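You operate a simulated robot arm through the tools that you are given. There is no shell and no other tool.

Carry out the task below with a simulated two-armed robot. There is one attempt and no reset: what you move stays moved.

TASK
Put the washed plugs back on the board and close up the washer.
Fine: blue plug from the basket into socket 1, yellow into socket 3; then the basket goes in the tub and the lid on.

The check looks at the end state, three seconds after you hand in, the way a careful person would. Anything else that was tipped, shoved, dropped, spilled or broken makes it a failure. Lids that push on must go on centred and level and be pressed home; caps that screw on are set level and turned clockwise until they are tight.

THE ROBOT
Two 7-joint arms with three-finger grippers on one trunk that stands fixed in place. Base frame: the origin is at the foot of the trunk, x ahead of it, y to its left, z up; the work surface is at about z = 0.86. Readings come in m, rad, newtons and seconds.
The left shoulder is at [0.03, 0.124, 1.108], the right one opposite. With the tool pointing down near the work surface each hand reaches from about 0.1 to 0.78 m from the base axis, measured 20 degrees to its own side. Payload 2.2 kg a hand.
Tool frame (each hand has its own): the origin (TCP) lies between the finger pads and is the grasp point; the fingertips stand 0.028 m ahead of it; z points along the fingers, y is the line along which they close. The gripper opens to 0.102 m; its body begins 0.071 m behind the TCP.
Orientation is that of the tool frame in the base frame, as [roll, pitch, yaw] about the fixed x, y, z axes, in that order (R = Rz(yaw) Ry(pitch) Rx(roll)). With the fingers straight down and closing along the base's y, the tool's x points along the base's -x, its y along +y and its z along -z.

THE INTERFACE
- The arms move only by the tool move_arm. It takes "left_commands", "right_commands" or both (then of equal length, played together; a hand with none holds still); each is a list of rows, each a list of 3 entries, a list of its own where there are three numbers: the shift along the tool's x, y, z in m, then the turn, a rotation vector about the tool's x, y, z in rad, then the gripper command, from -1 (fully open) to 1 (shut), values between in proportion. In form: [[[dx, dy, dz], [wx, wy, wz], claw], ...]. A call has 1 to 20 rows; each row shifts and turns the commanded pose from where the row before left it, along the tool's axes as they then stand. A row lasts 0.2 s, in which the tool goes at most 0.05 m and 0.15 rad; a call with a longer step from one row to the next is refused whole, and so is a gripper value outside its range. A pose out of reach is approached as far as the arm can. The call stops where the force on the tool passes 70 N (or 10 N more than at its start, if that is more) or the arm is blocked; 0.2 s more then pass. Each finger travels about 0.1436 m/s and halts on what it meets, pressing with about 37 N; the grip force reading is that of the motor and also rises with nothing between the fingers. The clock runs only during rows and for 0.2 s after the last one: add rows that do not move to give the fingers time. The reply holds the time, the measured pose of the TCP, the force on the tool along the base axes, the opening and the grip force, in the units named above and with some noise, with the torque about the TCP (base axes, N m) and any sound that the robot's microphone picked up.
- Cameras (640 x 400 px; columns grow to the right, rows downward): "scene" is now at [0.0436, -0.0064, 1.8182]; the picture's right is [-0.10, -1.00, 0.00], its down [-0.80, 0.08, -0.60] and it looks along [0.59, -0.06, -0.80] (base axes); focal length 340 px, centre (320, 200). "left" rides on the left gripper at [0.072, 0.038, -0.086] in its tool frame; the picture's right is [-0.47, 0.88, 0.00], its down [-0.60, -0.32, -0.73] and it looks along [-0.65, -0.34, 0.68] (tool axes); focal length 256 px, centre (320, 200). "right" rides on the right gripper at [0.069, 0.044, -0.086] in its tool frame; the picture's right is [-0.53, 0.84, 0.00], its down [-0.58, -0.36, -0.73] and it looks along [-0.62, -0.39, 0.68] (tool axes); focal length 256 px, centre (320, 200). There is no depth. A picture from a camera that has moved, and an enlarged one, comes with that camera's place and axes in the base frame and with its lens.
- snapshot(camera): a new picture of that camera. No time passes.
- move_column(by): moves the trunk up (or, below 0, down) by that many m; the arms and the scene camera ride with it, the base frame stays. It gives what a move gives, with no picture.
- turn_head(pan, tilt): turns the head with the scene camera to pan (to the left, within 2.496 rad either way) and tilt (down, from -0.506 to 1.204), counted from straight ahead of the robot. It gives what a move gives.
- zoom(camera, box): a new picture of the part [left, top, right, bottom] of that camera's present view, enlarged. No time passes.
- hand_in(): hands the job in; it is judged then, once.

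Places have to be worked out from the pictures, the camera data and where the tool is seen. Open the grippers and draw the arms clear of the work before you hand the job in, unless the task says otherwise.

The tools are called after ">>>" by a JSON object that holds its "name" and its "arguments". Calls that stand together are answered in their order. move_arm: Moves the arms, as the interface text tells. Its arguments: {"type":"object","properties":{"left_commands":{"type":"array"},"right_commands":{"type":"array"}},"required":[]} The other tools are called the same way: move_column (by) moves the trunk up or down; turn_head (pan, tilt) turns the head that bears the scene camera; snapshot (camera) takes a picture; zoom (camera, box) takes an enlarged picture of a part of a camera's view; hand_in () hands the job in.

At the start:

```text
t: 0.0
left_eef_pos: [0.5322, 0.3133, 1.2218]
left_orientation: [-3.14, 0.0, -3.142]
left_ft_force: [0.3, -0.2, -0.9]
left_torque: [0.01, -0.02, 0.0]
left_grip_width: 0.1021
left_grasp_force: 0.1
right_eef_pos: [0.5247, -0.1992, 1.2006]
right_orientation: [3.141, 0.001, 3.141]
right_ft_force: [-0.7, -0.6, 0.4]
right_torque: [-0.01, -0.01, 0.01]
right_grip_width: 0.1018
right_grasp_force: 0.0
trunk travel left (down, up): [-0.35, 0.19]
head pan, tilt (commanded): [-0.096, 0.93]
```

scene: 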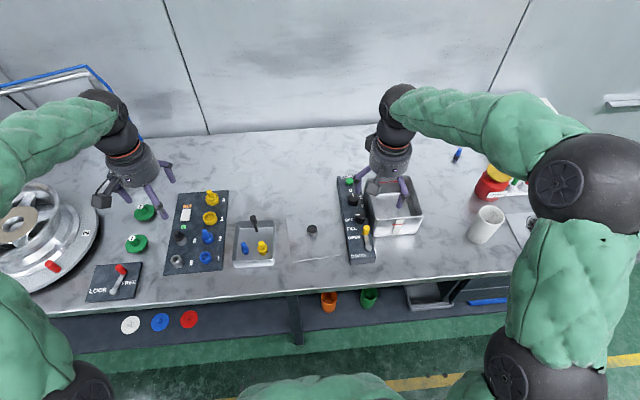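
right: 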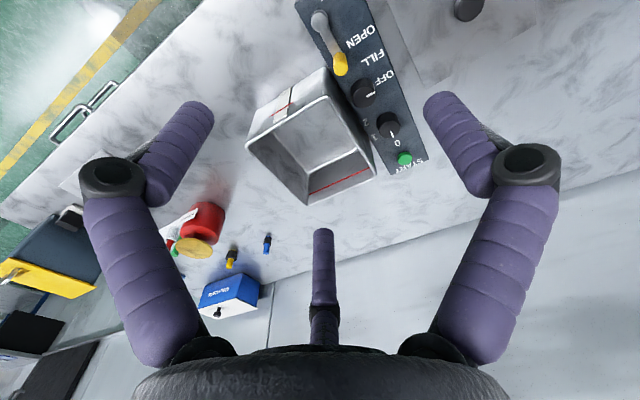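
left: 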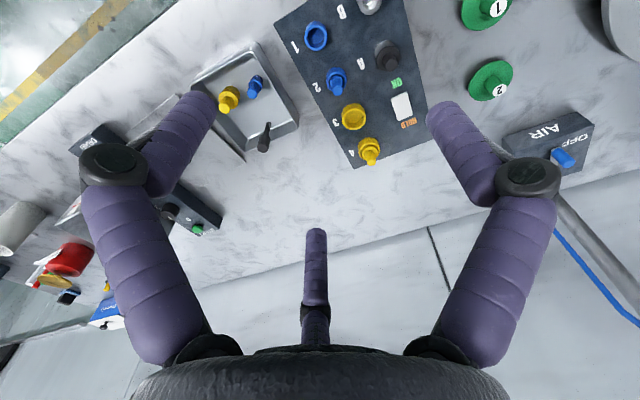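

I'll begin by enlarging the parts of the scene picture that hold the board, the basket and the washer.

>>> {"name": "zoom", "arguments": {"camera": "scene", "box": [150, 170, 310, 280]}}

>>> {"name": "zoom", "arguments": {"camera": "scene", "box": [290, 150, 450, 280]}}

>>> {"name": "zoom", "arguments": {"camera": "scene", "box": [430, 130, 590, 260]}}

>>> {"name": "zoom", "arguments": {"camera": "left", "box": [180, 0, 420, 180]}}

>>> {"name": "zoom", "arguments": {"camera": "right", "box": [220, 0, 460, 220]}}

```text
3.64 times, centred on (230, 225) of scene
camera zoom: at [0.0436, -0.0064, 1.8182], right [-0.1, -1.0, 0.0], down [-0.8, 0.08, -0.6], along [0.59, -0.06, -0.8], focal length 1238 px, centre (647, 109)
```

zoom: 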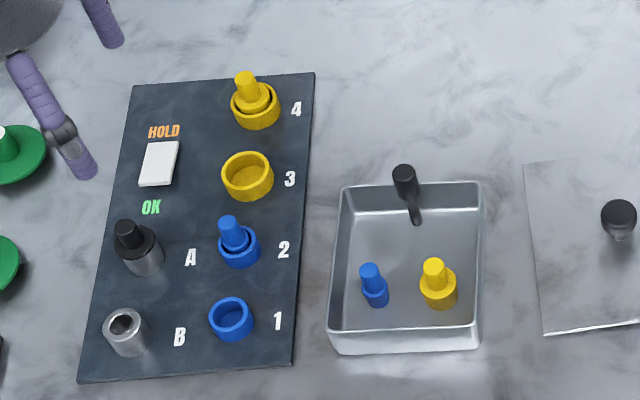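

```text
3.08 times, centred on (370, 215) of scene
camera zoom: at [0.0436, -0.0064, 1.8182], right [-0.1, -1.0, 0.0], down [-0.8, 0.08, -0.6], along [0.59, -0.06, -0.8], focal length 1048 px, centre (166, 154)
```

zoom: 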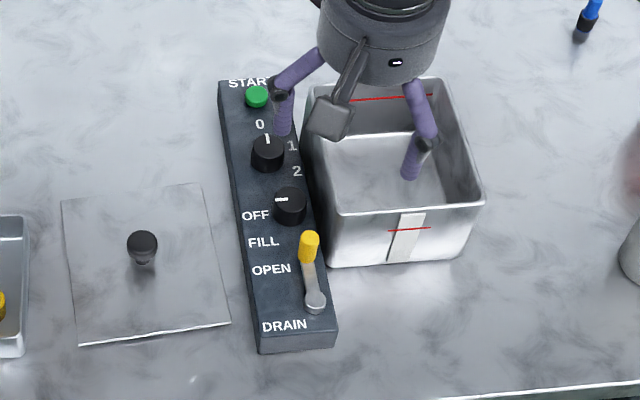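

```text
3.08 times, centred on (510, 195) of scene
camera zoom: at [0.0436, -0.0064, 1.8182], right [-0.1, -1.0, 0.0], down [-0.8, 0.08, -0.6], along [0.59, -0.06, -0.8], focal length 1048 px, centre (-265, 215)
```

zoom: 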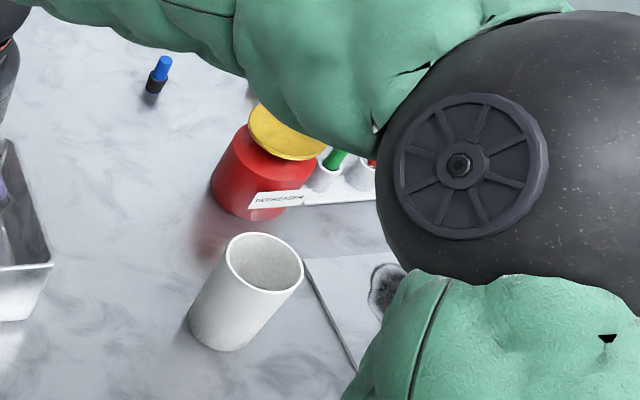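

```text
2.22 times, centred on (300, 90) of left
camera zoom: at [0.4621, 0.3517, 1.3077], right [0.47, 0.88, 0.0], down [0.6, -0.32, 0.73], along [0.65, -0.34, -0.68], focal length 569 px, centre (364, 444)
```

zoom: 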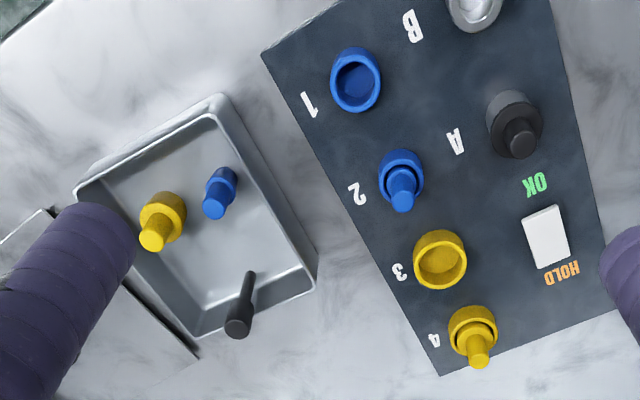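

```text
1.82 times, centred on (340, 110) of right
camera zoom: at [0.4564, -0.157, 1.2868], right [0.53, 0.84, 0.0], down [0.58, -0.36, 0.73], along [0.62, -0.39, -0.68], focal length 465 px, centre (284, 364)
```

zoom: 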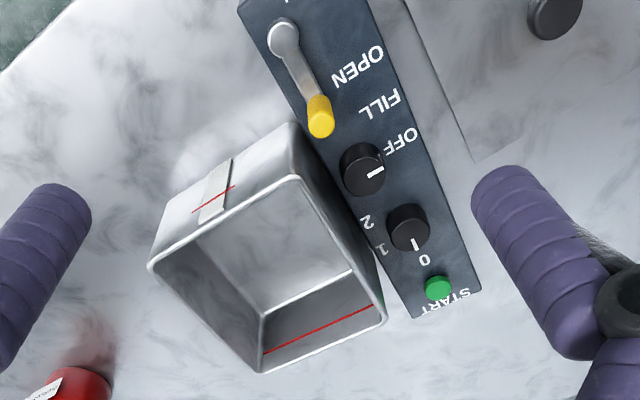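

The board (sockets 1 and 3 empty), basket with both plugs, lid and tub are all visible; basket is roughly at x 0.52–0.66, y 0.09–0.21. I move the left hand above the basket for a closer look and shut it on the way to see how the fingers meet.

>>> {"name": "move_arm", "arguments": {"left_commands": [[[-0.006, -0.025, 0.02], [0, 0, 0], 1], [[-0.006, -0.025, 0.02], [0, 0, 0], 1], [[-0.006, -0.025, 0.02], [0, 0, 0], 1], [[-0.006, -0.025, 0.02], [0, 0, 0], 1], [[-0.006, -0.025, 0.02], [0, 0, 0], 1], [[0, 0, 0.02], [0, 0, 0], 1]]}}

>>> {"name": "snapshot", "arguments": {"camera": "left"}}

>>> {"name": "snapshot", "arguments": {"camera": "scene"}}

```text
t: 1.4
left_eef_pos: [0.5633, 0.1883, 1.1021]
left_orientation: [3.14, 0.0, 3.141]
left_ft_force: [-0.1, 0.6, 0.1]
left_torque: [0.0, 0.01, -0.01]
left_grip_width: 0.002
left_grasp_force: 31.6
right_eef_pos: [0.5259, -0.1992, 1.2023]
right_orientation: [3.141, 0.0, -3.141]
right_ft_force: [0.3, 0.1, -0.2]
right_torque: [-0.06, -0.03, 0.01]
right_grip_width: 0.1019
right_grasp_force: 0.1
trunk travel left (down, up): [-0.35, 0.19]
head pan, tilt (commanded): [-0.096, 0.93]
```

```text
taken
camera left: at [0.4918, 0.2265, 1.1879], right [0.46, 0.89, 0.0], down [0.6, -0.32, 0.73], along [0.65, -0.34, -0.68], focal length 256 px, centre (320, 200)
```

left: 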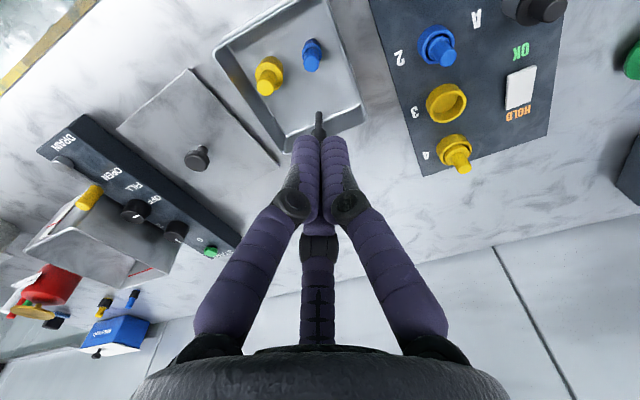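

```text
taken
camera scene: at [0.044, -0.0056, 1.8182], right [-0.1, -1.0, 0.0], down [-0.8, 0.08, -0.6], along [0.59, -0.06, -0.8], focal length 340 px, centre (320, 200)
```

scene: 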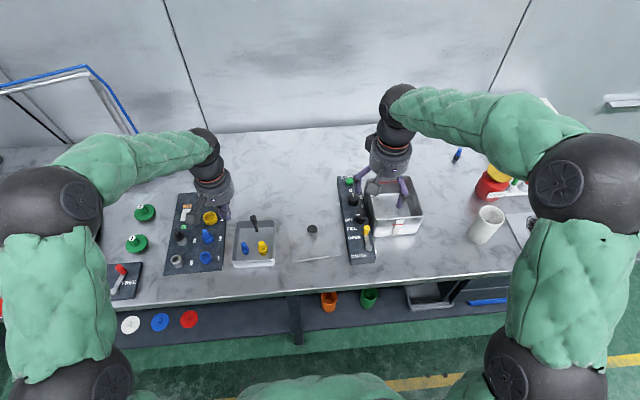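

The three fingers close centrically, and the plugs are near (0.568, 0.178) blue and (0.569, 0.12) yellow. I lower over the blue plug with the fingers half open for a closer picture.

>>> {"name": "move_arm", "arguments": {"left_commands": [[[-0.002, -0.004, 0.035], [0, 0, 0], 0], [[-0.002, -0.003, 0.035], [0, 0, 0], 0], [[-0.001, -0.003, 0.03], [0, 0, 0], 0], [[0, 0, 0], [0, 0, 0], 0]]}}

>>> {"name": "snapshot", "arguments": {"camera": "left"}}

>>> {"name": "zoom", "arguments": {"camera": "scene", "box": [160, 150, 300, 280]}}

```text
t: 2.4
left_eef_pos: [0.5681, 0.1786, 1.0015]
left_orientation: [-3.141, 0.001, -3.141]
left_ft_force: [-0.3, 0.1, -0.3]
left_torque: [0.0, -0.01, 0.02]
left_grip_width: 0.0509
left_grasp_force: 0.0
right_eef_pos: [0.5253, -0.1996, 1.2017]
right_orientation: [3.14, 0.001, 3.141]
right_ft_force: [0.0, 0.0, 0.8]
right_torque: [0.0, 0.0, 0.01]
right_grip_width: 0.1022
right_grasp_force: 0.1
trunk travel left (down, up): [-0.35, 0.19]
head pan, tilt (commanded): [-0.096, 0.93]
```

```text
taken
camera left: at [0.4986, 0.2175, 1.0881], right [0.47, 0.89, 0.0], down [0.6, -0.32, 0.73], along [0.65, -0.34, -0.68], focal length 256 px, centre (320, 200)
```

left: 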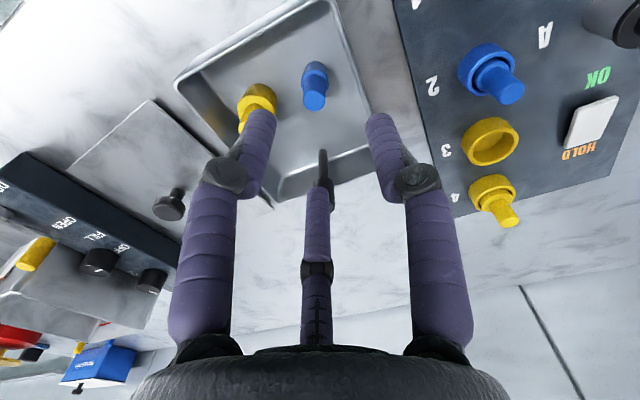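

```text
3.08 times, centred on (230, 215) of scene
camera zoom: at [0.043, -0.0064, 1.8183], right [-0.1, -1.0, 0.0], down [-0.8, 0.08, -0.6], along [0.59, -0.06, -0.8], focal length 1048 px, centre (597, 154)
```

zoom: 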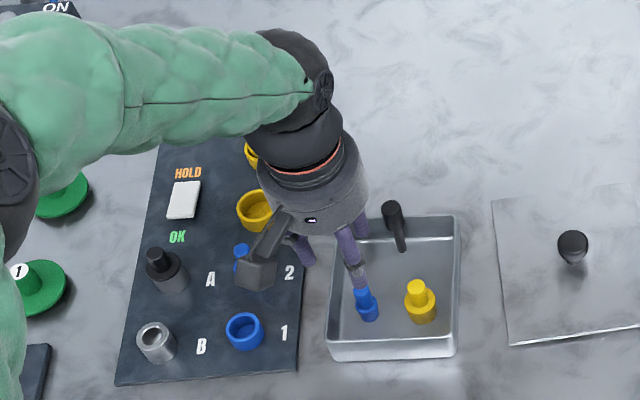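

The blue plug sits just about under the hand. I enlarge this view to get its axis, base and top, and the plug/collar sizes.

>>> {"name": "zoom", "arguments": {"camera": "left", "box": [220, 30, 400, 142]}}

>>> {"name": "zoom", "arguments": {"camera": "left", "box": [380, 0, 560, 112]}}

>>> {"name": "zoom", "arguments": {"camera": "scene", "box": [230, 205, 280, 275]}}

```text
3.56 times, centred on (310, 86) of left
camera zoom: at [0.4986, 0.2175, 1.0881], right [0.47, 0.89, 0.0], down [0.6, -0.32, 0.73], along [0.65, -0.34, -0.68], focal length 910 px, centre (356, 605)
```

zoom: 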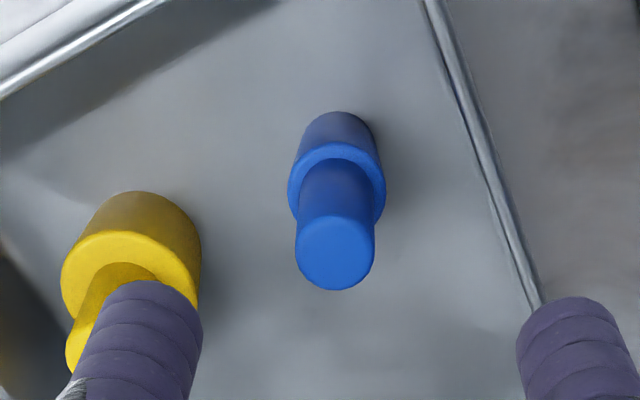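

```text
3.56 times, centred on (470, 56) of left
camera zoom: at [0.4986, 0.2175, 1.0881], right [0.47, 0.89, 0.0], down [0.6, -0.32, 0.73], along [0.65, -0.34, -0.68], focal length 910 px, centre (-213, 712)
```

zoom: 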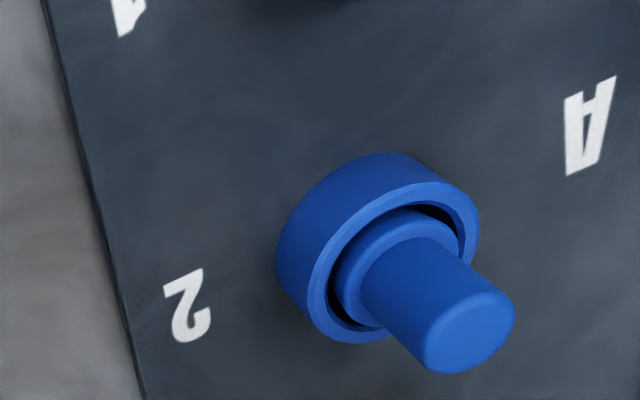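

```text
5.71 times, centred on (255, 240) of scene
camera zoom: at [0.043, -0.0064, 1.8183], right [-0.1, -1.0, 0.0], down [-0.8, 0.08, -0.6], along [0.59, -0.06, -0.8], focal length 1946 px, centre (691, -29)
```

zoom: 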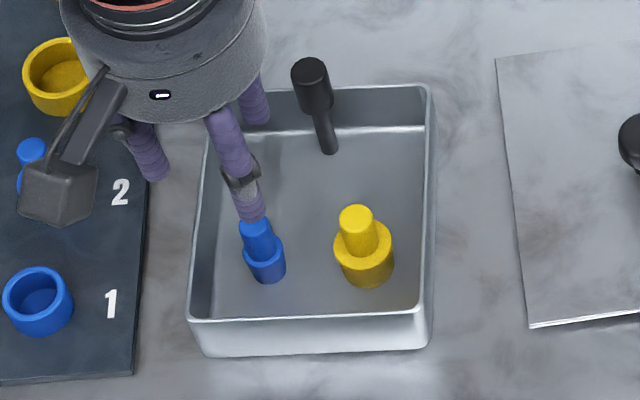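

Blue plug: axis about (0.5715, 0.1753), collar about 22 mm wide up to z≈0.885, stem about 16 mm wide up to z≈0.916. I turn the hand 60° so no finger points at the basket's left wall or at the handle, centre over the plug and narrow the fingers.

>>> {"name": "move_arm", "arguments": {"left_commands": [[[-0.0034, -0.0033, 0], [0, 0, -0.1496], 0.3], [[0, 0, 0], [0, 0, -0.1496], 0.3], [[0, 0, 0], [0, 0, -0.1496], 0.3], [[0, 0, 0], [0, 0, -0.1496], 0.3], [[0, 0, 0], [0, 0, -0.1496], 0.3], [[0, 0, 0], [0, 0, -0.1496], 0.3], [[0, 0, 0], [0, 0, -0.1496], 0.3], [[0, 0, 0.02], [0, 0, 0], 0.3], [[0, 0, 0], [0, 0, 0], 0.3]]}}

>>> {"name": "snapshot", "arguments": {"camera": "left"}}

>>> {"name": "zoom", "arguments": {"camera": "scene", "box": [220, 195, 300, 275]}}

```text
t: 4.4
left_eef_pos: [0.5703, 0.1738, 0.9816]
left_orientation: [-3.142, 0.001, -2.094]
left_ft_force: [0.0, 0.0, 0.6]
left_torque: [-0.02, 0.01, 0.01]
left_grip_width: 0.0357
left_grasp_force: 0.2
right_eef_pos: [0.5249, -0.1995, 1.201]
right_orientation: [3.14, -0.002, -3.141]
right_ft_force: [-0.3, -0.3, 0.8]
right_torque: [-0.01, 0.02, -0.01]
right_grip_width: 0.1021
right_grasp_force: 0.1
trunk travel left (down, up): [-0.35, 0.19]
head pan, tilt (commanded): [-0.096, 0.93]
```

```text
taken
camera left: at [0.5024, 0.1313, 1.0687], right [-0.53, 0.85, 0.0], down [0.58, 0.36, 0.73], along [0.62, 0.39, -0.68], focal length 256 px, centre (320, 200)
```

left: 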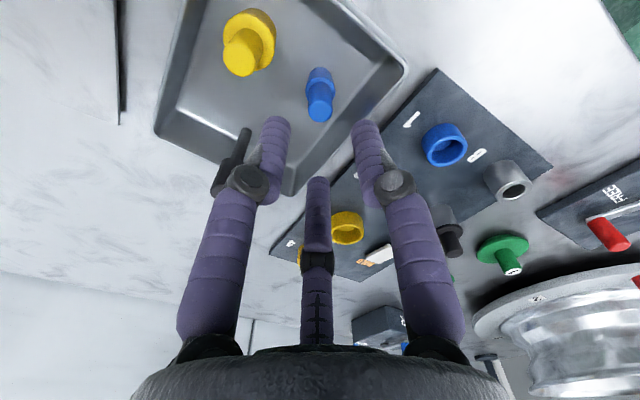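

```text
5.00 times, centred on (260, 235) of scene
camera zoom: at [0.043, -0.0065, 1.8183], right [-0.1, -1.0, 0.0], down [-0.8, 0.08, -0.6], along [0.59, -0.06, -0.8], focal length 1703 px, centre (620, 25)
```

zoom: 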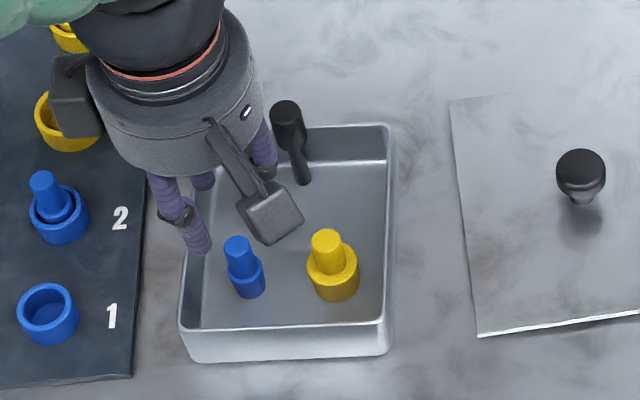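

The view has swung round as meant. I enlarge the wrist picture to re-measure the blue plug and the fingers' spacing from it.

>>> {"name": "zoom", "arguments": {"camera": "left", "box": [220, 30, 400, 142]}}

```text
3.56 times, centred on (310, 86) of left
camera zoom: at [0.5024, 0.1313, 1.0687], right [-0.53, 0.85, 0.0], down [0.58, 0.36, 0.73], along [0.62, 0.39, -0.68], focal length 910 px, centre (356, 605)
```

zoom: 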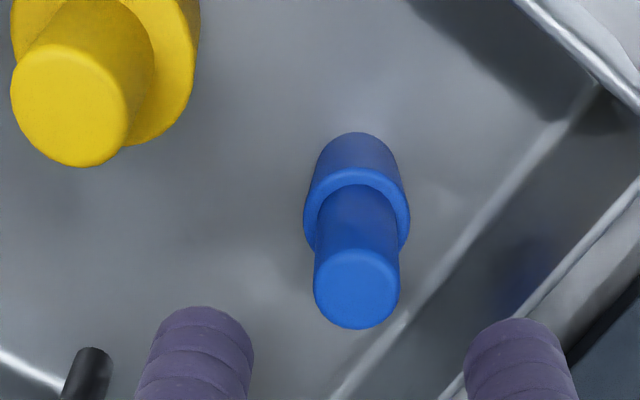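

Both views agree: blue plug axis (0.5715, 0.175), top z≈0.915, directly under the hand. I descend straight to TCP z≈0.917, close, and wait.

>>> {"name": "move_arm", "arguments": {"left_commands": [[[0, 0, 0.022], [0, 0, 0], 0.4], [[0, 0, 0.022], [0, 0, 0], 0.4], [[0, 0, 0.0205], [0, 0, 0], 0.4], [[0, 0, 0], [0, 0, 0], 0.4]]}}

>>> {"name": "snapshot", "arguments": {"camera": "left"}}

>>> {"name": "zoom", "arguments": {"camera": "scene", "box": [220, 195, 300, 275]}}

```text
t: 5.4
left_eef_pos: [0.5697, 0.1745, 0.9173]
left_orientation: [3.142, 0.0, -2.092]
left_ft_force: [-0.3, 0.1, 0.1]
left_torque: [0.0, 0.0, -0.02]
left_grip_width: 0.0307
left_grasp_force: 0.0
right_eef_pos: [0.5253, -0.2005, 1.2022]
right_orientation: [-3.141, 0.0, 3.141]
right_ft_force: [-1.0, 0.4, 0.3]
right_torque: [0.0, -0.08, -0.01]
right_grip_width: 0.102
right_grasp_force: 0.0
trunk travel left (down, up): [-0.35, 0.19]
head pan, tilt (commanded): [-0.096, 0.93]
```

```text
taken
camera left: at [0.5022, 0.131, 1.0039], right [-0.53, 0.85, 0.0], down [0.58, 0.36, 0.73], along [0.62, 0.39, -0.68], focal length 256 px, centre (320, 200)
```

left: 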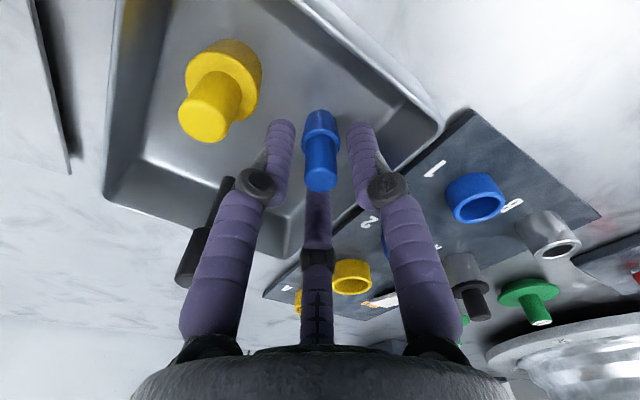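

```text
5.00 times, centred on (260, 235) of scene
camera zoom: at [0.0431, -0.0065, 1.8183], right [-0.1, -1.0, 0.0], down [-0.8, 0.08, -0.6], along [0.59, -0.06, -0.8], focal length 1703 px, centre (620, 25)
```

zoom: 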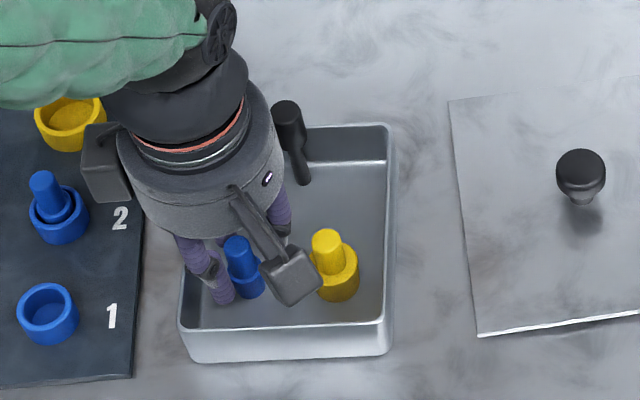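

The blue stem stands between the three fingertips with the collar just below them. I close and check.

>>> {"name": "move_arm", "arguments": {"left_commands": [[[0, 0, 0], [0, 0, 0], 0.7], [[0, 0, 0], [0, 0, 0], 1], [[0, 0, 0], [0, 0, 0], 1], [[0, 0, 0], [0, 0, 0], 1]]}}

>>> {"name": "snapshot", "arguments": {"camera": "left"}}

```text
t: 6.4
left_eef_pos: [0.5702, 0.1736, 0.9176]
left_orientation: [3.14, 0.001, -2.096]
left_ft_force: [-0.7, 0.2, -0.3]
left_torque: [-0.02, 0.04, 0.01]
left_grip_width: 0.0137
left_grasp_force: 36.6
right_eef_pos: [0.5244, -0.2005, 1.2029]
right_orientation: [3.141, 0.001, -3.14]
right_ft_force: [-0.4, 0.3, -0.2]
right_torque: [0.0, 0.01, 0.0]
right_grip_width: 0.1021
right_grasp_force: 0.0
trunk travel left (down, up): [-0.35, 0.19]
head pan, tilt (commanded): [-0.096, 0.93]
```

```text
taken
camera left: at [0.5022, 0.1309, 1.0038], right [-0.53, 0.85, 0.0], down [0.58, 0.36, 0.73], along [0.62, 0.39, -0.68], focal length 256 px, centre (320, 200)
```

left: 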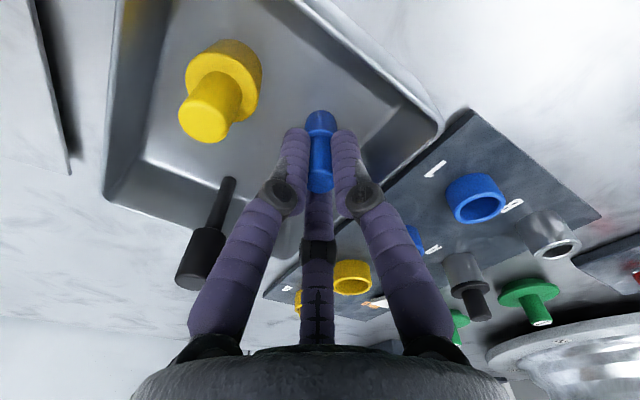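

Grip is on the stem (width 13.7 mm, 37 N). I lift straight up about 0.10 m and look.

>>> {"name": "move_arm", "arguments": {"left_commands": [[[0, 0, -0.015], [0, 0, 0], 1], [[0, 0, -0.03], [0, 0, 0], 1], [[0, 0, -0.03], [0, 0, 0], 1], [[0, 0, -0.03], [0, 0, 0], 1], [[0, 0, 0], [0, 0, 0], 1]]}}

>>> {"name": "snapshot", "arguments": {"camera": "left"}}

>>> {"name": "zoom", "arguments": {"camera": "scene", "box": [160, 180, 300, 280]}}

```text
t: 7.6
left_eef_pos: [0.5707, 0.1752, 1.0206]
left_orientation: [3.14, -0.001, -2.098]
left_ft_force: [0.4, 0.0, -0.1]
left_torque: [-0.02, 0.02, 0.01]
left_grip_width: 0.0137
left_grasp_force: 36.2
right_eef_pos: [0.526, -0.2002, 1.2014]
right_orientation: [-3.14, 0.001, -3.141]
right_ft_force: [0.0, 0.8, 0.1]
right_torque: [-0.04, 0.04, -0.02]
right_grip_width: 0.1017
right_grasp_force: 0.0
trunk travel left (down, up): [-0.35, 0.19]
head pan, tilt (commanded): [-0.096, 0.93]
```

```text
taken
camera left: at [0.5034, 0.1311, 1.1084], right [-0.53, 0.85, 0.0], down [0.58, 0.36, 0.73], along [0.62, 0.39, -0.68], focal length 256 px, centre (320, 200)
```

left: 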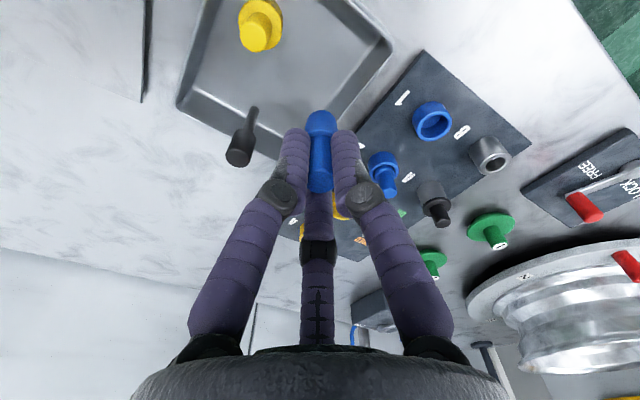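

```text
4.00 times, centred on (230, 230) of scene
camera zoom: at [0.0443, -0.0063, 1.8182], right [-0.1, -1.0, 0.0], down [-0.8, 0.08, -0.6], along [0.59, -0.06, -0.8], focal length 1362 px, centre (680, 80)
```

zoom: 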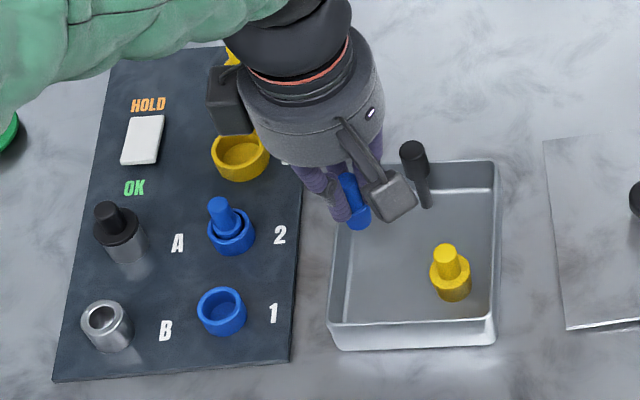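

The blue plug came up upright in the grip. I enlarge the wrist view on socket 1 to measure its rim and base.

>>> {"name": "zoom", "arguments": {"camera": "left", "box": [340, 60, 540, 185]}}

>>> {"name": "zoom", "arguments": {"camera": "scene", "box": [165, 220, 245, 270]}}

>>> {"name": "zoom", "arguments": {"camera": "left", "box": [260, 80, 380, 205]}}

```text
3.20 times, centred on (440, 122) of left
camera zoom: at [0.5034, 0.1311, 1.1084], right [-0.53, 0.85, 0.0], down [0.58, 0.36, 0.73], along [0.62, 0.39, -0.68], focal length 819 px, centre (-64, 448)
```

zoom: 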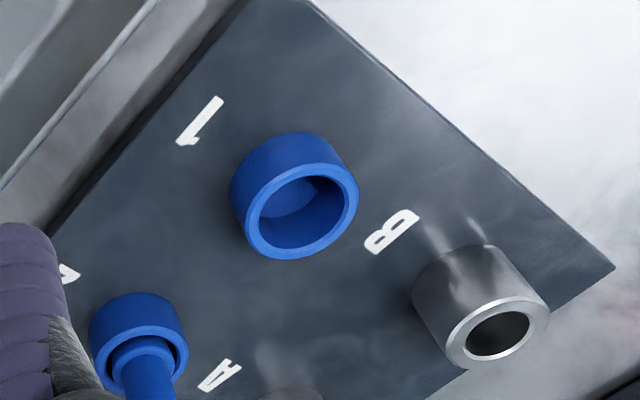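

```text
8.00 times, centred on (205, 245) of scene
camera zoom: at [0.0443, -0.0063, 1.8182], right [-0.1, -1.0, 0.0], down [-0.8, 0.08, -0.6], along [0.59, -0.06, -0.8], focal length 2724 px, centre (1240, -160)
```

zoom: 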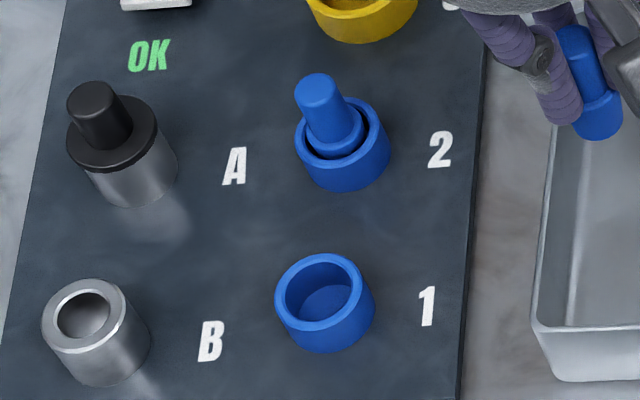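

```text
3.20 times, centred on (320, 142) of left
camera zoom: at [0.5034, 0.1311, 1.1084], right [-0.53, 0.85, 0.0], down [0.58, 0.36, 0.73], along [0.62, 0.39, -0.68], focal length 819 px, centre (320, 384)
```

zoom: 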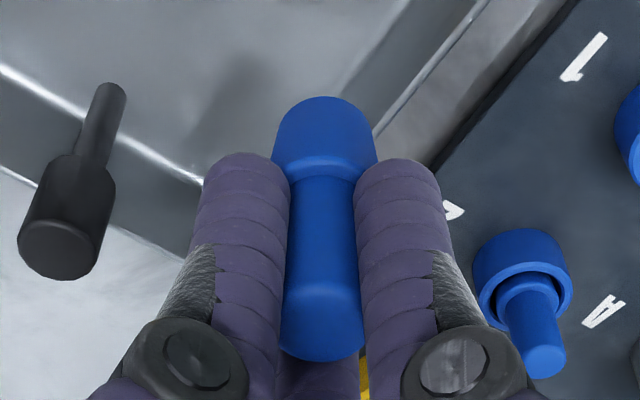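

Triangulating, socket 1's rim centre is near (0.5545, 0.292) at z≈0.892. I carry the plug over it and come down to about 3–4 cm above the rim, then check again.

>>> {"name": "move_arm", "arguments": {"left_commands": [[[-0.0233, 0.0182, 0], [0, 0, 0], 1], [[-0.0233, 0.0182, 0], [0, 0, 0], 1], [[-0.0233, 0.0182, 0], [0, 0, 0], 1], [[-0.0232, 0.0182, 0], [0, 0, 0], 1], [[0, 0, 0.018], [0, 0, 0], 1], [[0, 0, 0.018], [0, 0, 0], 1], [[0, 0, 0], [0, 0, 0], 1]]}}

>>> {"name": "snapshot", "arguments": {"camera": "left"}}

>>> {"name": "zoom", "arguments": {"camera": "scene", "box": [165, 210, 245, 270]}}

```text
t: 9.2
left_eef_pos: [0.5551, 0.2909, 0.9874]
left_orientation: [3.139, 0.002, -2.094]
left_ft_force: [0.4, 0.9, -0.8]
left_torque: [0.04, 0.01, -0.01]
left_grip_width: 0.0131
left_grasp_force: 37.5
right_eef_pos: [0.5249, -0.2006, 1.2015]
right_orientation: [-3.141, 0.001, -3.142]
right_ft_force: [-1.2, 0.3, -0.5]
right_torque: [-0.03, 0.01, 0.03]
right_grip_width: 0.102
right_grasp_force: 0.1
trunk travel left (down, up): [-0.35, 0.19]
head pan, tilt (commanded): [-0.096, 0.93]
```

```text
taken
camera left: at [0.4874, 0.2482, 1.0732], right [-0.53, 0.85, 0.0], down [0.58, 0.36, 0.73], along [0.62, 0.39, -0.68], focal length 256 px, centre (320, 200)
```

left: 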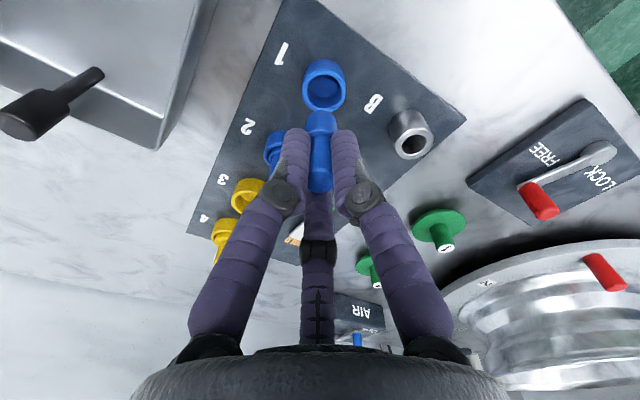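

```text
6.67 times, centred on (205, 240) of scene
camera zoom: at [0.0435, -0.0068, 1.8182], right [-0.1, -1.0, 0.0], down [-0.8, 0.08, -0.6], along [0.59, -0.06, -0.8], focal length 2270 px, centre (1087, -67)
```

zoom: 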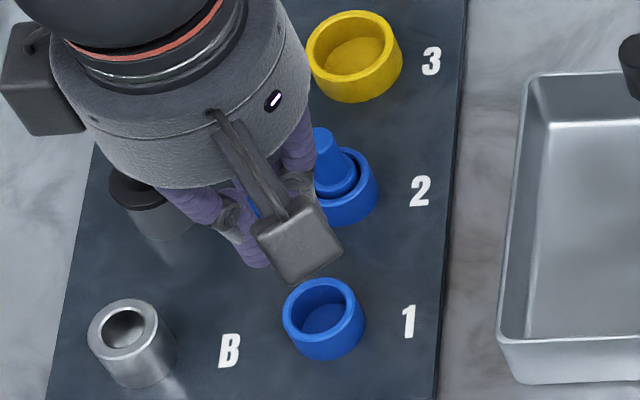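

Wrist view shows the plug nearly in line with socket 1, slightly left of it. I zoom in to measure the offset.

>>> {"name": "zoom", "arguments": {"camera": "left", "box": [250, 45, 400, 155]}}

```text
3.64 times, centred on (325, 100) of left
camera zoom: at [0.4874, 0.2482, 1.0732], right [-0.53, 0.85, 0.0], down [0.58, 0.36, 0.73], along [0.62, 0.39, -0.68], focal length 931 px, centre (302, 564)
```

zoom: 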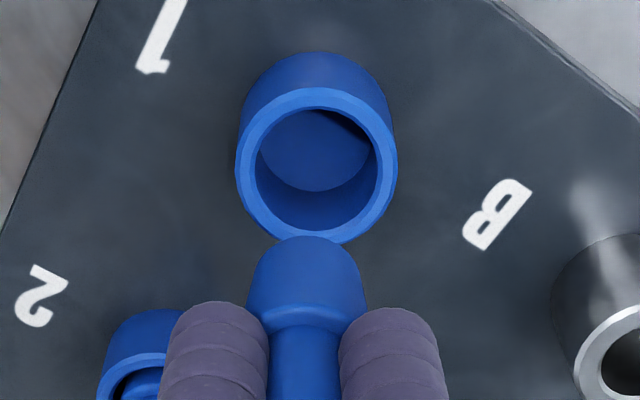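

Socket centre is about 2 mm to the picture's right of the plug axis and about level otherwise. I shift by that and lower until the plug's foot is about 1 cm above the rim.

>>> {"name": "move_arm", "arguments": {"left_commands": [[[-0.0005, 0.0022, 0.01], [0, 0, 0], 1], [[0, 0, 0.01], [0, 0, 0], 1], [[0, 0, 0.009], [0, 0, 0], 1], [[0, 0, 0], [0, 0, 0], 1]]}}

>>> {"name": "zoom", "arguments": {"camera": "left", "box": [250, 45, 400, 155]}}

>>> {"name": "zoom", "arguments": {"camera": "scene", "box": [165, 210, 245, 270]}}

```text
t: 10.2
left_eef_pos: [0.5542, 0.2934, 0.9569]
left_orientation: [-3.14, -0.001, -2.093]
left_ft_force: [-1.0, 0.5, -0.2]
left_torque: [0.01, 0.03, 0.03]
left_grip_width: 0.0136
left_grasp_force: 37.7
right_eef_pos: [0.524, -0.201, 1.2024]
right_orientation: [-3.141, -0.001, -3.141]
right_ft_force: [-0.8, 0.2, 0.5]
right_torque: [0.01, 0.02, 0.03]
right_grip_width: 0.102
right_grasp_force: 0.1
trunk travel left (down, up): [-0.35, 0.19]
head pan, tilt (commanded): [-0.096, 0.93]
```

```text
3.64 times, centred on (325, 100) of left
camera zoom: at [0.4863, 0.2506, 1.0431], right [-0.53, 0.85, 0.0], down [0.58, 0.36, 0.73], along [0.62, 0.39, -0.68], focal length 931 px, centre (302, 564)
```

zoom: 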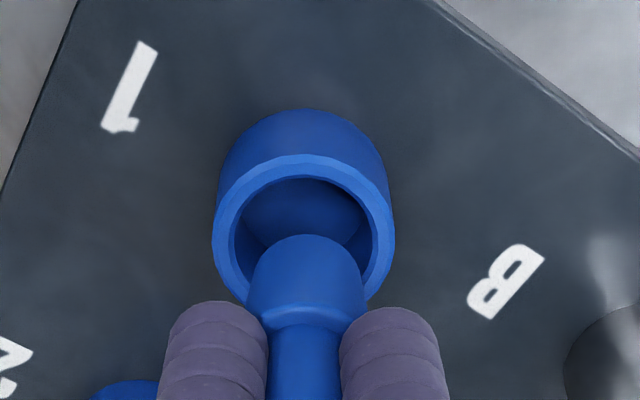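

```text
6.67 times, centred on (205, 240) of scene
camera zoom: at [0.0435, -0.0065, 1.8182], right [-0.1, -1.0, 0.0], down [-0.8, 0.08, -0.6], along [0.59, -0.06, -0.8], focal length 2270 px, centre (1087, -67)
```

zoom: 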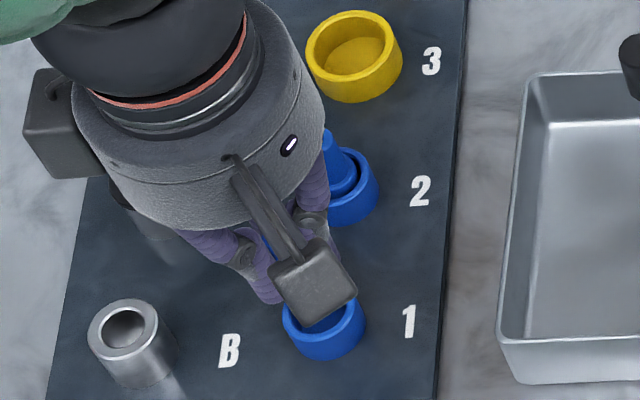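

The plug foot is about centred left-right (0.5 mm off). I nudge a little and lower another 8 mm to compare the foot against the rim opening directly.

>>> {"name": "move_arm", "arguments": {"left_commands": [[[0.0006, -0.0002, 0.004], [0, 0, 0], 1], [[0, 0, 0.004], [0, 0, 0], 1], [[0, 0, 0], [0, 0, 0], 1]]}}

>>> {"name": "zoom", "arguments": {"camera": "left", "box": [260, 60, 380, 145]}}

```text
t: 11.0
left_eef_pos: [0.5538, 0.2932, 0.9482]
left_orientation: [-3.142, 0.0, -2.095]
left_ft_force: [0.8, -0.2, -1.0]
left_torque: [0.01, 0.01, -0.01]
left_grip_width: 0.0137
left_grasp_force: 36.8
right_eef_pos: [0.5257, -0.2002, 1.2019]
right_orientation: [-3.141, -0.002, 3.141]
right_ft_force: [-0.8, -0.9, -0.1]
right_torque: [-0.02, -0.04, 0.01]
right_grip_width: 0.1018
right_grasp_force: 0.0
trunk travel left (down, up): [-0.35, 0.19]
head pan, tilt (commanded): [-0.096, 0.93]
```

```text
4.71 times, centred on (320, 102) of left
camera zoom: at [0.4858, 0.2503, 1.0344], right [-0.53, 0.85, 0.0], down [0.58, 0.36, 0.73], along [0.62, 0.39, -0.68], focal length 1205 px, centre (320, 659)
```

zoom: 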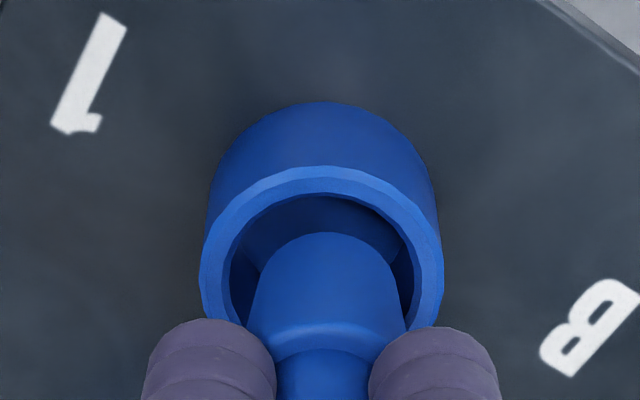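

Left-right is now within about 0.8 mm and the plug looks about 1–2 mm too far from the camera. I correct both and lower 3 mm more.

>>> {"name": "move_arm", "arguments": {"left_commands": [[[0.0014, -0.0001, 0.0], [0, 0, 0], 1], [[0, 0, 0.003], [0, 0, 0], 1], [[0, 0, 0], [0, 0, 0], 1]]}}

>>> {"name": "zoom", "arguments": {"camera": "left", "box": [260, 60, 380, 145]}}

```text
t: 11.8
left_eef_pos: [0.5515, 0.2911, 0.9457]
left_orientation: [3.14, 0.001, -2.096]
left_ft_force: [0.1, -0.2, 0.3]
left_torque: [-0.02, 0.03, -0.03]
left_grip_width: 0.0131
left_grasp_force: 37.0
right_eef_pos: [0.5256, -0.2004, 1.201]
right_orientation: [-3.14, 0.001, 3.141]
right_ft_force: [-0.2, 0.7, 0.2]
right_torque: [0.01, 0.03, -0.01]
right_grip_width: 0.1023
right_grasp_force: 0.1
trunk travel left (down, up): [-0.35, 0.19]
head pan, tilt (commanded): [-0.096, 0.93]
```

```text
4.71 times, centred on (320, 102) of left
camera zoom: at [0.4849, 0.2482, 1.0322], right [-0.53, 0.85, 0.0], down [0.58, 0.36, 0.73], along [0.62, 0.39, -0.68], focal length 1205 px, centre (320, 659)
```

zoom: 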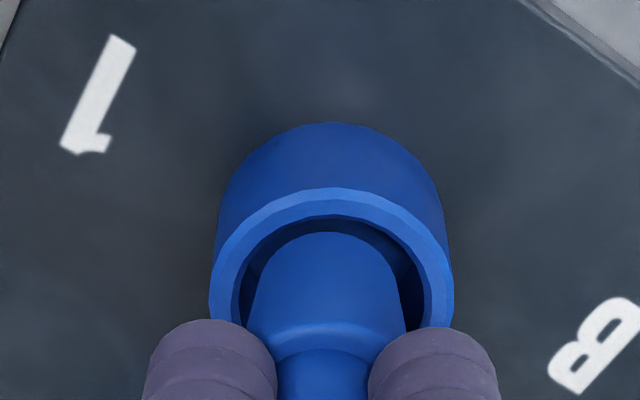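

The foot now sits inside the ring opening with a gap all round. I make a half-millimetre correction and lower 4 mm more, watching the force.

>>> {"name": "move_arm", "arguments": {"left_commands": [[[0.0003, 0.0007, 0.0], [0, 0, 0], 1], [[0, 0, 0.002], [0, 0, 0], 1], [[0, 0, 0.002], [0, 0, 0], 1], [[0, 0, 0], [0, 0, 0], 1]]}}

>>> {"name": "zoom", "arguments": {"camera": "left", "box": [260, 60, 380, 145]}}

```text
t: 12.8
left_eef_pos: [0.5512, 0.2922, 0.9407]
left_orientation: [-3.142, -0.001, -2.097]
left_ft_force: [0.2, -0.6, -0.7]
left_torque: [-0.03, -0.05, 0.02]
left_grip_width: 0.0133
left_grasp_force: 37.2
right_eef_pos: [0.5263, -0.2002, 1.2021]
right_orientation: [3.14, 0.0, -3.141]
right_ft_force: [1.0, 0.5, 0.3]
right_torque: [0.02, -0.01, 0.02]
right_grip_width: 0.1019
right_grasp_force: 0.1
trunk travel left (down, up): [-0.35, 0.19]
head pan, tilt (commanded): [-0.096, 0.93]
```

```text
4.71 times, centred on (320, 102) of left
camera zoom: at [0.4837, 0.2483, 1.0279], right [-0.53, 0.85, 0.0], down [0.58, 0.36, 0.73], along [0.62, 0.39, -0.68], focal length 1205 px, centre (320, 659)
```

zoom: 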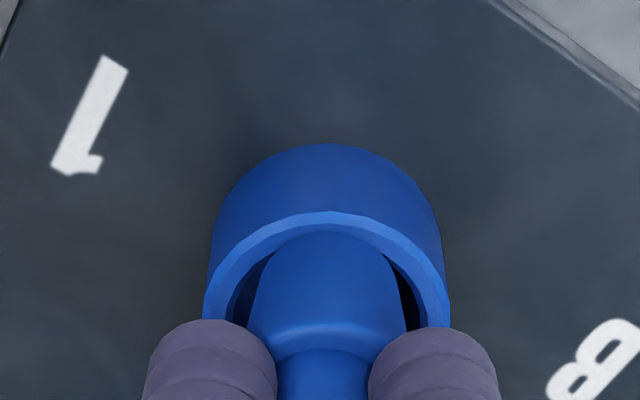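

No contact force, and the plug is centred left-right in the ring. I lower 4 mm more in small steps and look again.

>>> {"name": "move_arm", "arguments": {"left_commands": [[[0, 0, 0.002], [0, 0, 0], 1], [[0, 0, 0.002], [0, 0, 0], 1], [[0, 0, 0], [0, 0, 0], 1]]}}

>>> {"name": "zoom", "arguments": {"camera": "left", "box": [260, 60, 380, 145]}}

```text
t: 13.6
left_eef_pos: [0.5508, 0.2932, 0.9399]
left_orientation: [-3.138, 0.006, -2.092]
left_ft_force: [-2.0, -2.9, 23.8]
left_torque: [-0.24, 0.23, 0.02]
left_grip_width: 0.0132
left_grasp_force: 37.3
right_eef_pos: [0.5243, -0.2026, 1.2027]
right_orientation: [3.141, 0.001, -3.141]
right_ft_force: [-0.2, -0.1, -1.3]
right_torque: [0.0, 0.02, -0.04]
right_grip_width: 0.1022
right_grasp_force: 0.2
trunk travel left (down, up): [-0.35, 0.19]
head pan, tilt (commanded): [-0.096, 0.93]
```

```text
4.71 times, centred on (320, 102) of left
camera zoom: at [0.4835, 0.2482, 1.0265], right [-0.53, 0.85, 0.0], down [0.57, 0.36, 0.74], along [0.62, 0.39, -0.68], focal length 1205 px, centre (320, 659)
```

zoom: 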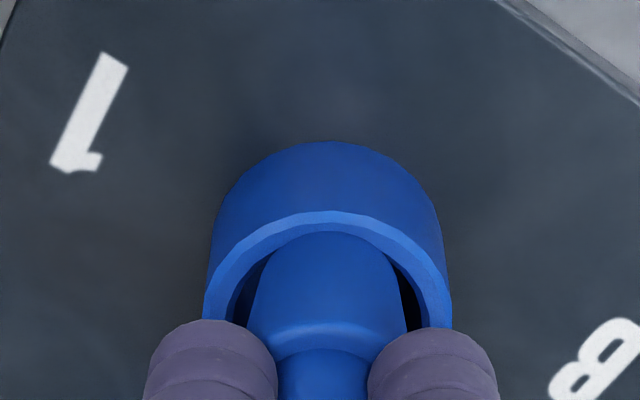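

The foot has touched the near side of the rim (24 N up, torque pointing to a contact on the camera side), so the rim is at z≈0.887 and I'm about 2.4 mm too near the camera. I lift 5 mm, shift 2.4 mm away from the camera and look.

>>> {"name": "move_arm", "arguments": {"left_commands": [[[0, 0, -0.0035], [0, 0, 0], 1], [[0, 0, -0.0035], [0, 0, 0], 1], [[-0.0021, -0.0011, 0], [0, 0, 0], 1], [[0, 0, 0.0015], [0, 0, 0], 1], [[0, 0, 0], [0, 0, 0], 1]]}}

>>> {"name": "zoom", "arguments": {"camera": "left", "box": [260, 60, 380, 145]}}

```text
t: 14.8
left_eef_pos: [0.553, 0.2929, 0.9425]
left_orientation: [-3.141, 0.001, -2.096]
left_ft_force: [0.3, -0.9, 0.1]
left_torque: [0.01, 0.0, 0.01]
left_grip_width: 0.0133
left_grasp_force: 37.1
right_eef_pos: [0.5249, -0.2006, 1.2004]
right_orientation: [3.141, 0.001, -3.141]
right_ft_force: [-0.3, -0.7, 0.0]
right_torque: [-0.01, -0.01, -0.01]
right_grip_width: 0.1021
right_grasp_force: 0.1
trunk travel left (down, up): [-0.35, 0.19]
head pan, tilt (commanded): [-0.096, 0.93]
```

```text
4.71 times, centred on (320, 102) of left
camera zoom: at [0.4857, 0.2499, 1.0292], right [-0.53, 0.85, 0.0], down [0.58, 0.36, 0.73], along [0.62, 0.39, -0.68], focal length 1205 px, centre (320, 659)
```

zoom: 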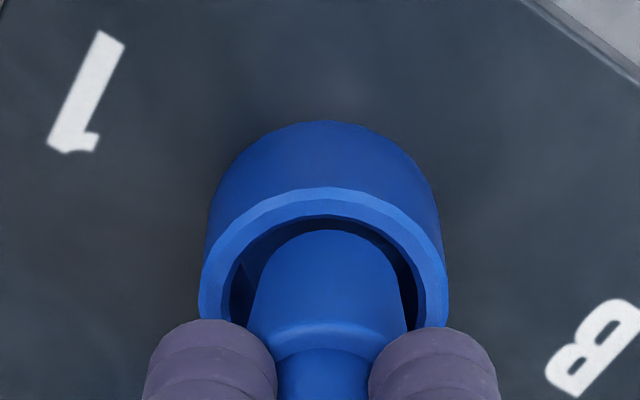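

Foot is about 2.5 mm above the rim with roughly 1 mm too little gap on the near side. I shift 1 mm further away and 0.4 mm left, then descend 5 mm in small steps.

>>> {"name": "move_arm", "arguments": {"left_commands": [[[-0.0007, -0.0008, 0], [0, 0, 0], 1], [[0, 0, 0.002], [0, 0, 0], 1], [[0, 0, 0.0015], [0, 0, 0], 1], [[0, 0, 0.0015], [0, 0, 0], 1], [[0, 0, 0], [0, 0, 0], 1]]}}

>>> {"name": "zoom", "arguments": {"camera": "left", "box": [260, 60, 380, 145]}}

```text
t: 16.0
left_eef_pos: [0.5535, 0.294, 0.9374]
left_orientation: [-3.141, -0.002, -2.094]
left_ft_force: [-0.6, -0.1, -0.7]
left_torque: [0.03, 0.01, 0.0]
left_grip_width: 0.0136
left_grasp_force: 36.8
right_eef_pos: [0.5258, -0.2002, 1.2016]
right_orientation: [-3.141, 0.001, 3.141]
right_ft_force: [0.4, 0.3, -0.9]
right_torque: [-0.01, 0.01, -0.01]
right_grip_width: 0.1021
right_grasp_force: 0.0
trunk travel left (down, up): [-0.35, 0.19]
head pan, tilt (commanded): [-0.096, 0.93]
```

```text
4.71 times, centred on (320, 102) of left
camera zoom: at [0.4863, 0.2504, 1.0243], right [-0.53, 0.85, 0.0], down [0.58, 0.36, 0.73], along [0.62, 0.39, -0.68], focal length 1205 px, centre (320, 659)
```

zoom: 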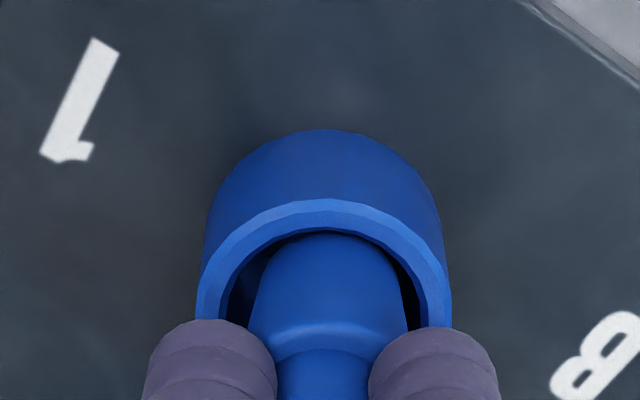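

No force with the foot about 2.5 mm below the contact level, so it is inside the ring. I keep lowering in 2 mm steps.

>>> {"name": "move_arm", "arguments": {"left_commands": [[[0, 0, 0.002], [0, 0, 0], 1], [[0, 0, 0.002], [0, 0, 0], 1], [[0, 0, 0.002], [0, 0, 0], 1], [[0, 0, 0.002], [0, 0, 0], 1], [[0, 0, 0.002], [0, 0, 0], 1], [[0, 0, 0], [0, 0, 0], 1]]}}

>>> {"name": "zoom", "arguments": {"camera": "left", "box": [260, 60, 380, 145]}}

```text
t: 17.4
left_eef_pos: [0.5539, 0.2934, 0.9267]
left_orientation: [3.141, 0.0, -2.096]
left_ft_force: [0.9, 0.8, -0.2]
left_torque: [-0.01, 0.02, 0.0]
left_grip_width: 0.0135
left_grasp_force: 36.9
right_eef_pos: [0.5249, -0.1991, 1.2021]
right_orientation: [3.141, 0.0, 3.14]
right_ft_force: [0.4, 0.4, 0.2]
right_torque: [0.03, 0.02, 0.05]
right_grip_width: 0.1022
right_grasp_force: 0.0
trunk travel left (down, up): [-0.35, 0.19]
head pan, tilt (commanded): [-0.096, 0.93]
```

```text
4.71 times, centred on (320, 102) of left
camera zoom: at [0.4865, 0.2505, 1.0138], right [-0.53, 0.85, 0.0], down [0.58, 0.36, 0.73], along [0.62, 0.39, -0.68], focal length 1205 px, centre (320, 659)
```

zoom: 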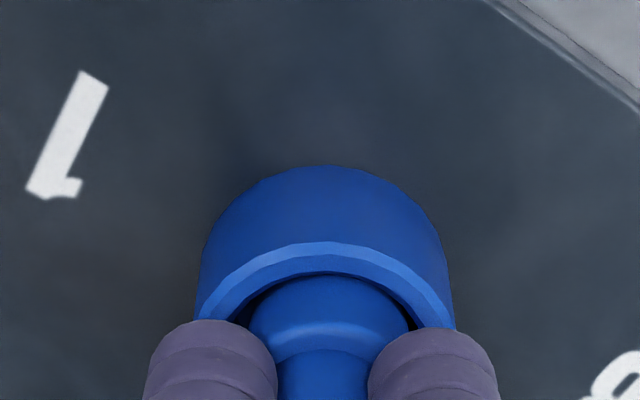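

The plug is clearly inside the ring now (the rim hides its foot) and there's still no force. I continue down in small steps until it seats.

>>> {"name": "move_arm", "arguments": {"left_commands": [[[0, 0, 0.002], [0, 0, 0], 1], [[0, 0, 0.002], [0, 0, 0], 1], [[0, 0, 0.0015], [0, 0, 0], 1], [[0, 0, 0], [0, 0, 0], 1]]}}

>>> {"name": "zoom", "arguments": {"camera": "left", "box": [260, 60, 380, 145]}}

```text
t: 18.4
left_eef_pos: [0.5556, 0.2933, 0.9223]
left_orientation: [-3.141, 0.0, -2.095]
left_ft_force: [-0.4, -0.2, -0.2]
left_torque: [-0.01, 0.01, 0.01]
left_grip_width: 0.0133
left_grasp_force: 37.0
right_eef_pos: [0.5251, -0.2006, 1.2018]
right_orientation: [-3.141, 0.001, -3.141]
right_ft_force: [0.1, 0.3, 0.2]
right_torque: [0.02, 0.0, 0.01]
right_grip_width: 0.1018
right_grasp_force: 0.1
trunk travel left (down, up): [-0.35, 0.19]
head pan, tilt (commanded): [-0.096, 0.93]
```

```text
4.71 times, centred on (320, 102) of left
camera zoom: at [0.487, 0.2499, 1.0093], right [-0.53, 0.85, 0.0], down [0.58, 0.36, 0.73], along [0.62, 0.39, -0.68], focal length 1205 px, centre (320, 659)
```

zoom: 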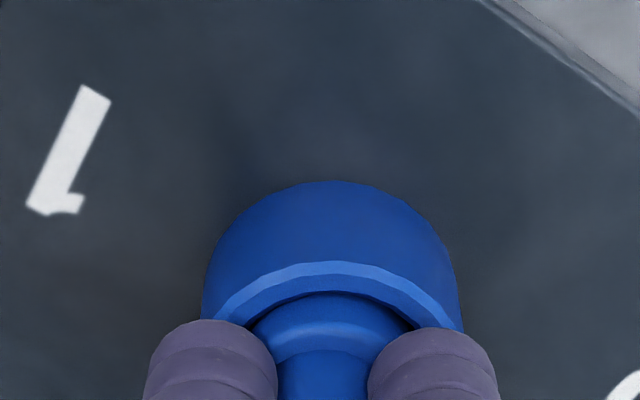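

Still no contact; fingertips are about 7 mm above the rim. I go down another 3–4 mm in 1 mm steps.

>>> {"name": "move_arm", "arguments": {"left_commands": [[[0, 0, 0.001], [0, 0, 0], 1], [[0, 0, 0.001], [0, 0, 0], 1], [[0, 0, 0.001], [0, 0, 0], 1], [[0, 0, 0.001], [0, 0, 0], 1], [[0, 0, 0], [0, 0, 0], 1]]}}

>>> {"name": "zoom", "arguments": {"camera": "left", "box": [260, 60, 380, 145]}}

```text
t: 19.6
left_eef_pos: [0.5566, 0.2935, 0.9208]
left_orientation: [-3.139, 0.003, -2.095]
left_ft_force: [-0.5, -3.0, 14.2]
left_torque: [-0.21, 0.01, -0.02]
left_grip_width: 0.0132
left_grasp_force: 37.3
right_eef_pos: [0.5256, -0.2019, 1.2023]
right_orientation: [3.141, 0.001, -3.141]
right_ft_force: [-0.5, 0.2, -0.3]
right_torque: [0.03, 0.0, -0.04]
right_grip_width: 0.102
right_grasp_force: 0.0
trunk travel left (down, up): [-0.35, 0.19]
head pan, tilt (commanded): [-0.096, 0.93]
```

```text
4.71 times, centred on (320, 102) of left
camera zoom: at [0.4872, 0.2503, 1.0067], right [-0.53, 0.85, 0.0], down [0.57, 0.36, 0.73], along [0.62, 0.39, -0.68], focal length 1205 px, centre (320, 659)
```

zoom: 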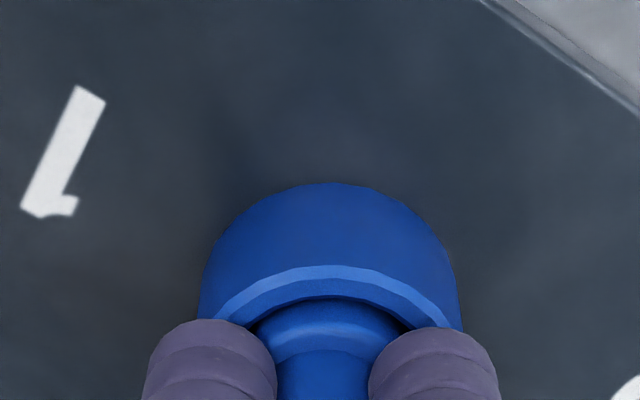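

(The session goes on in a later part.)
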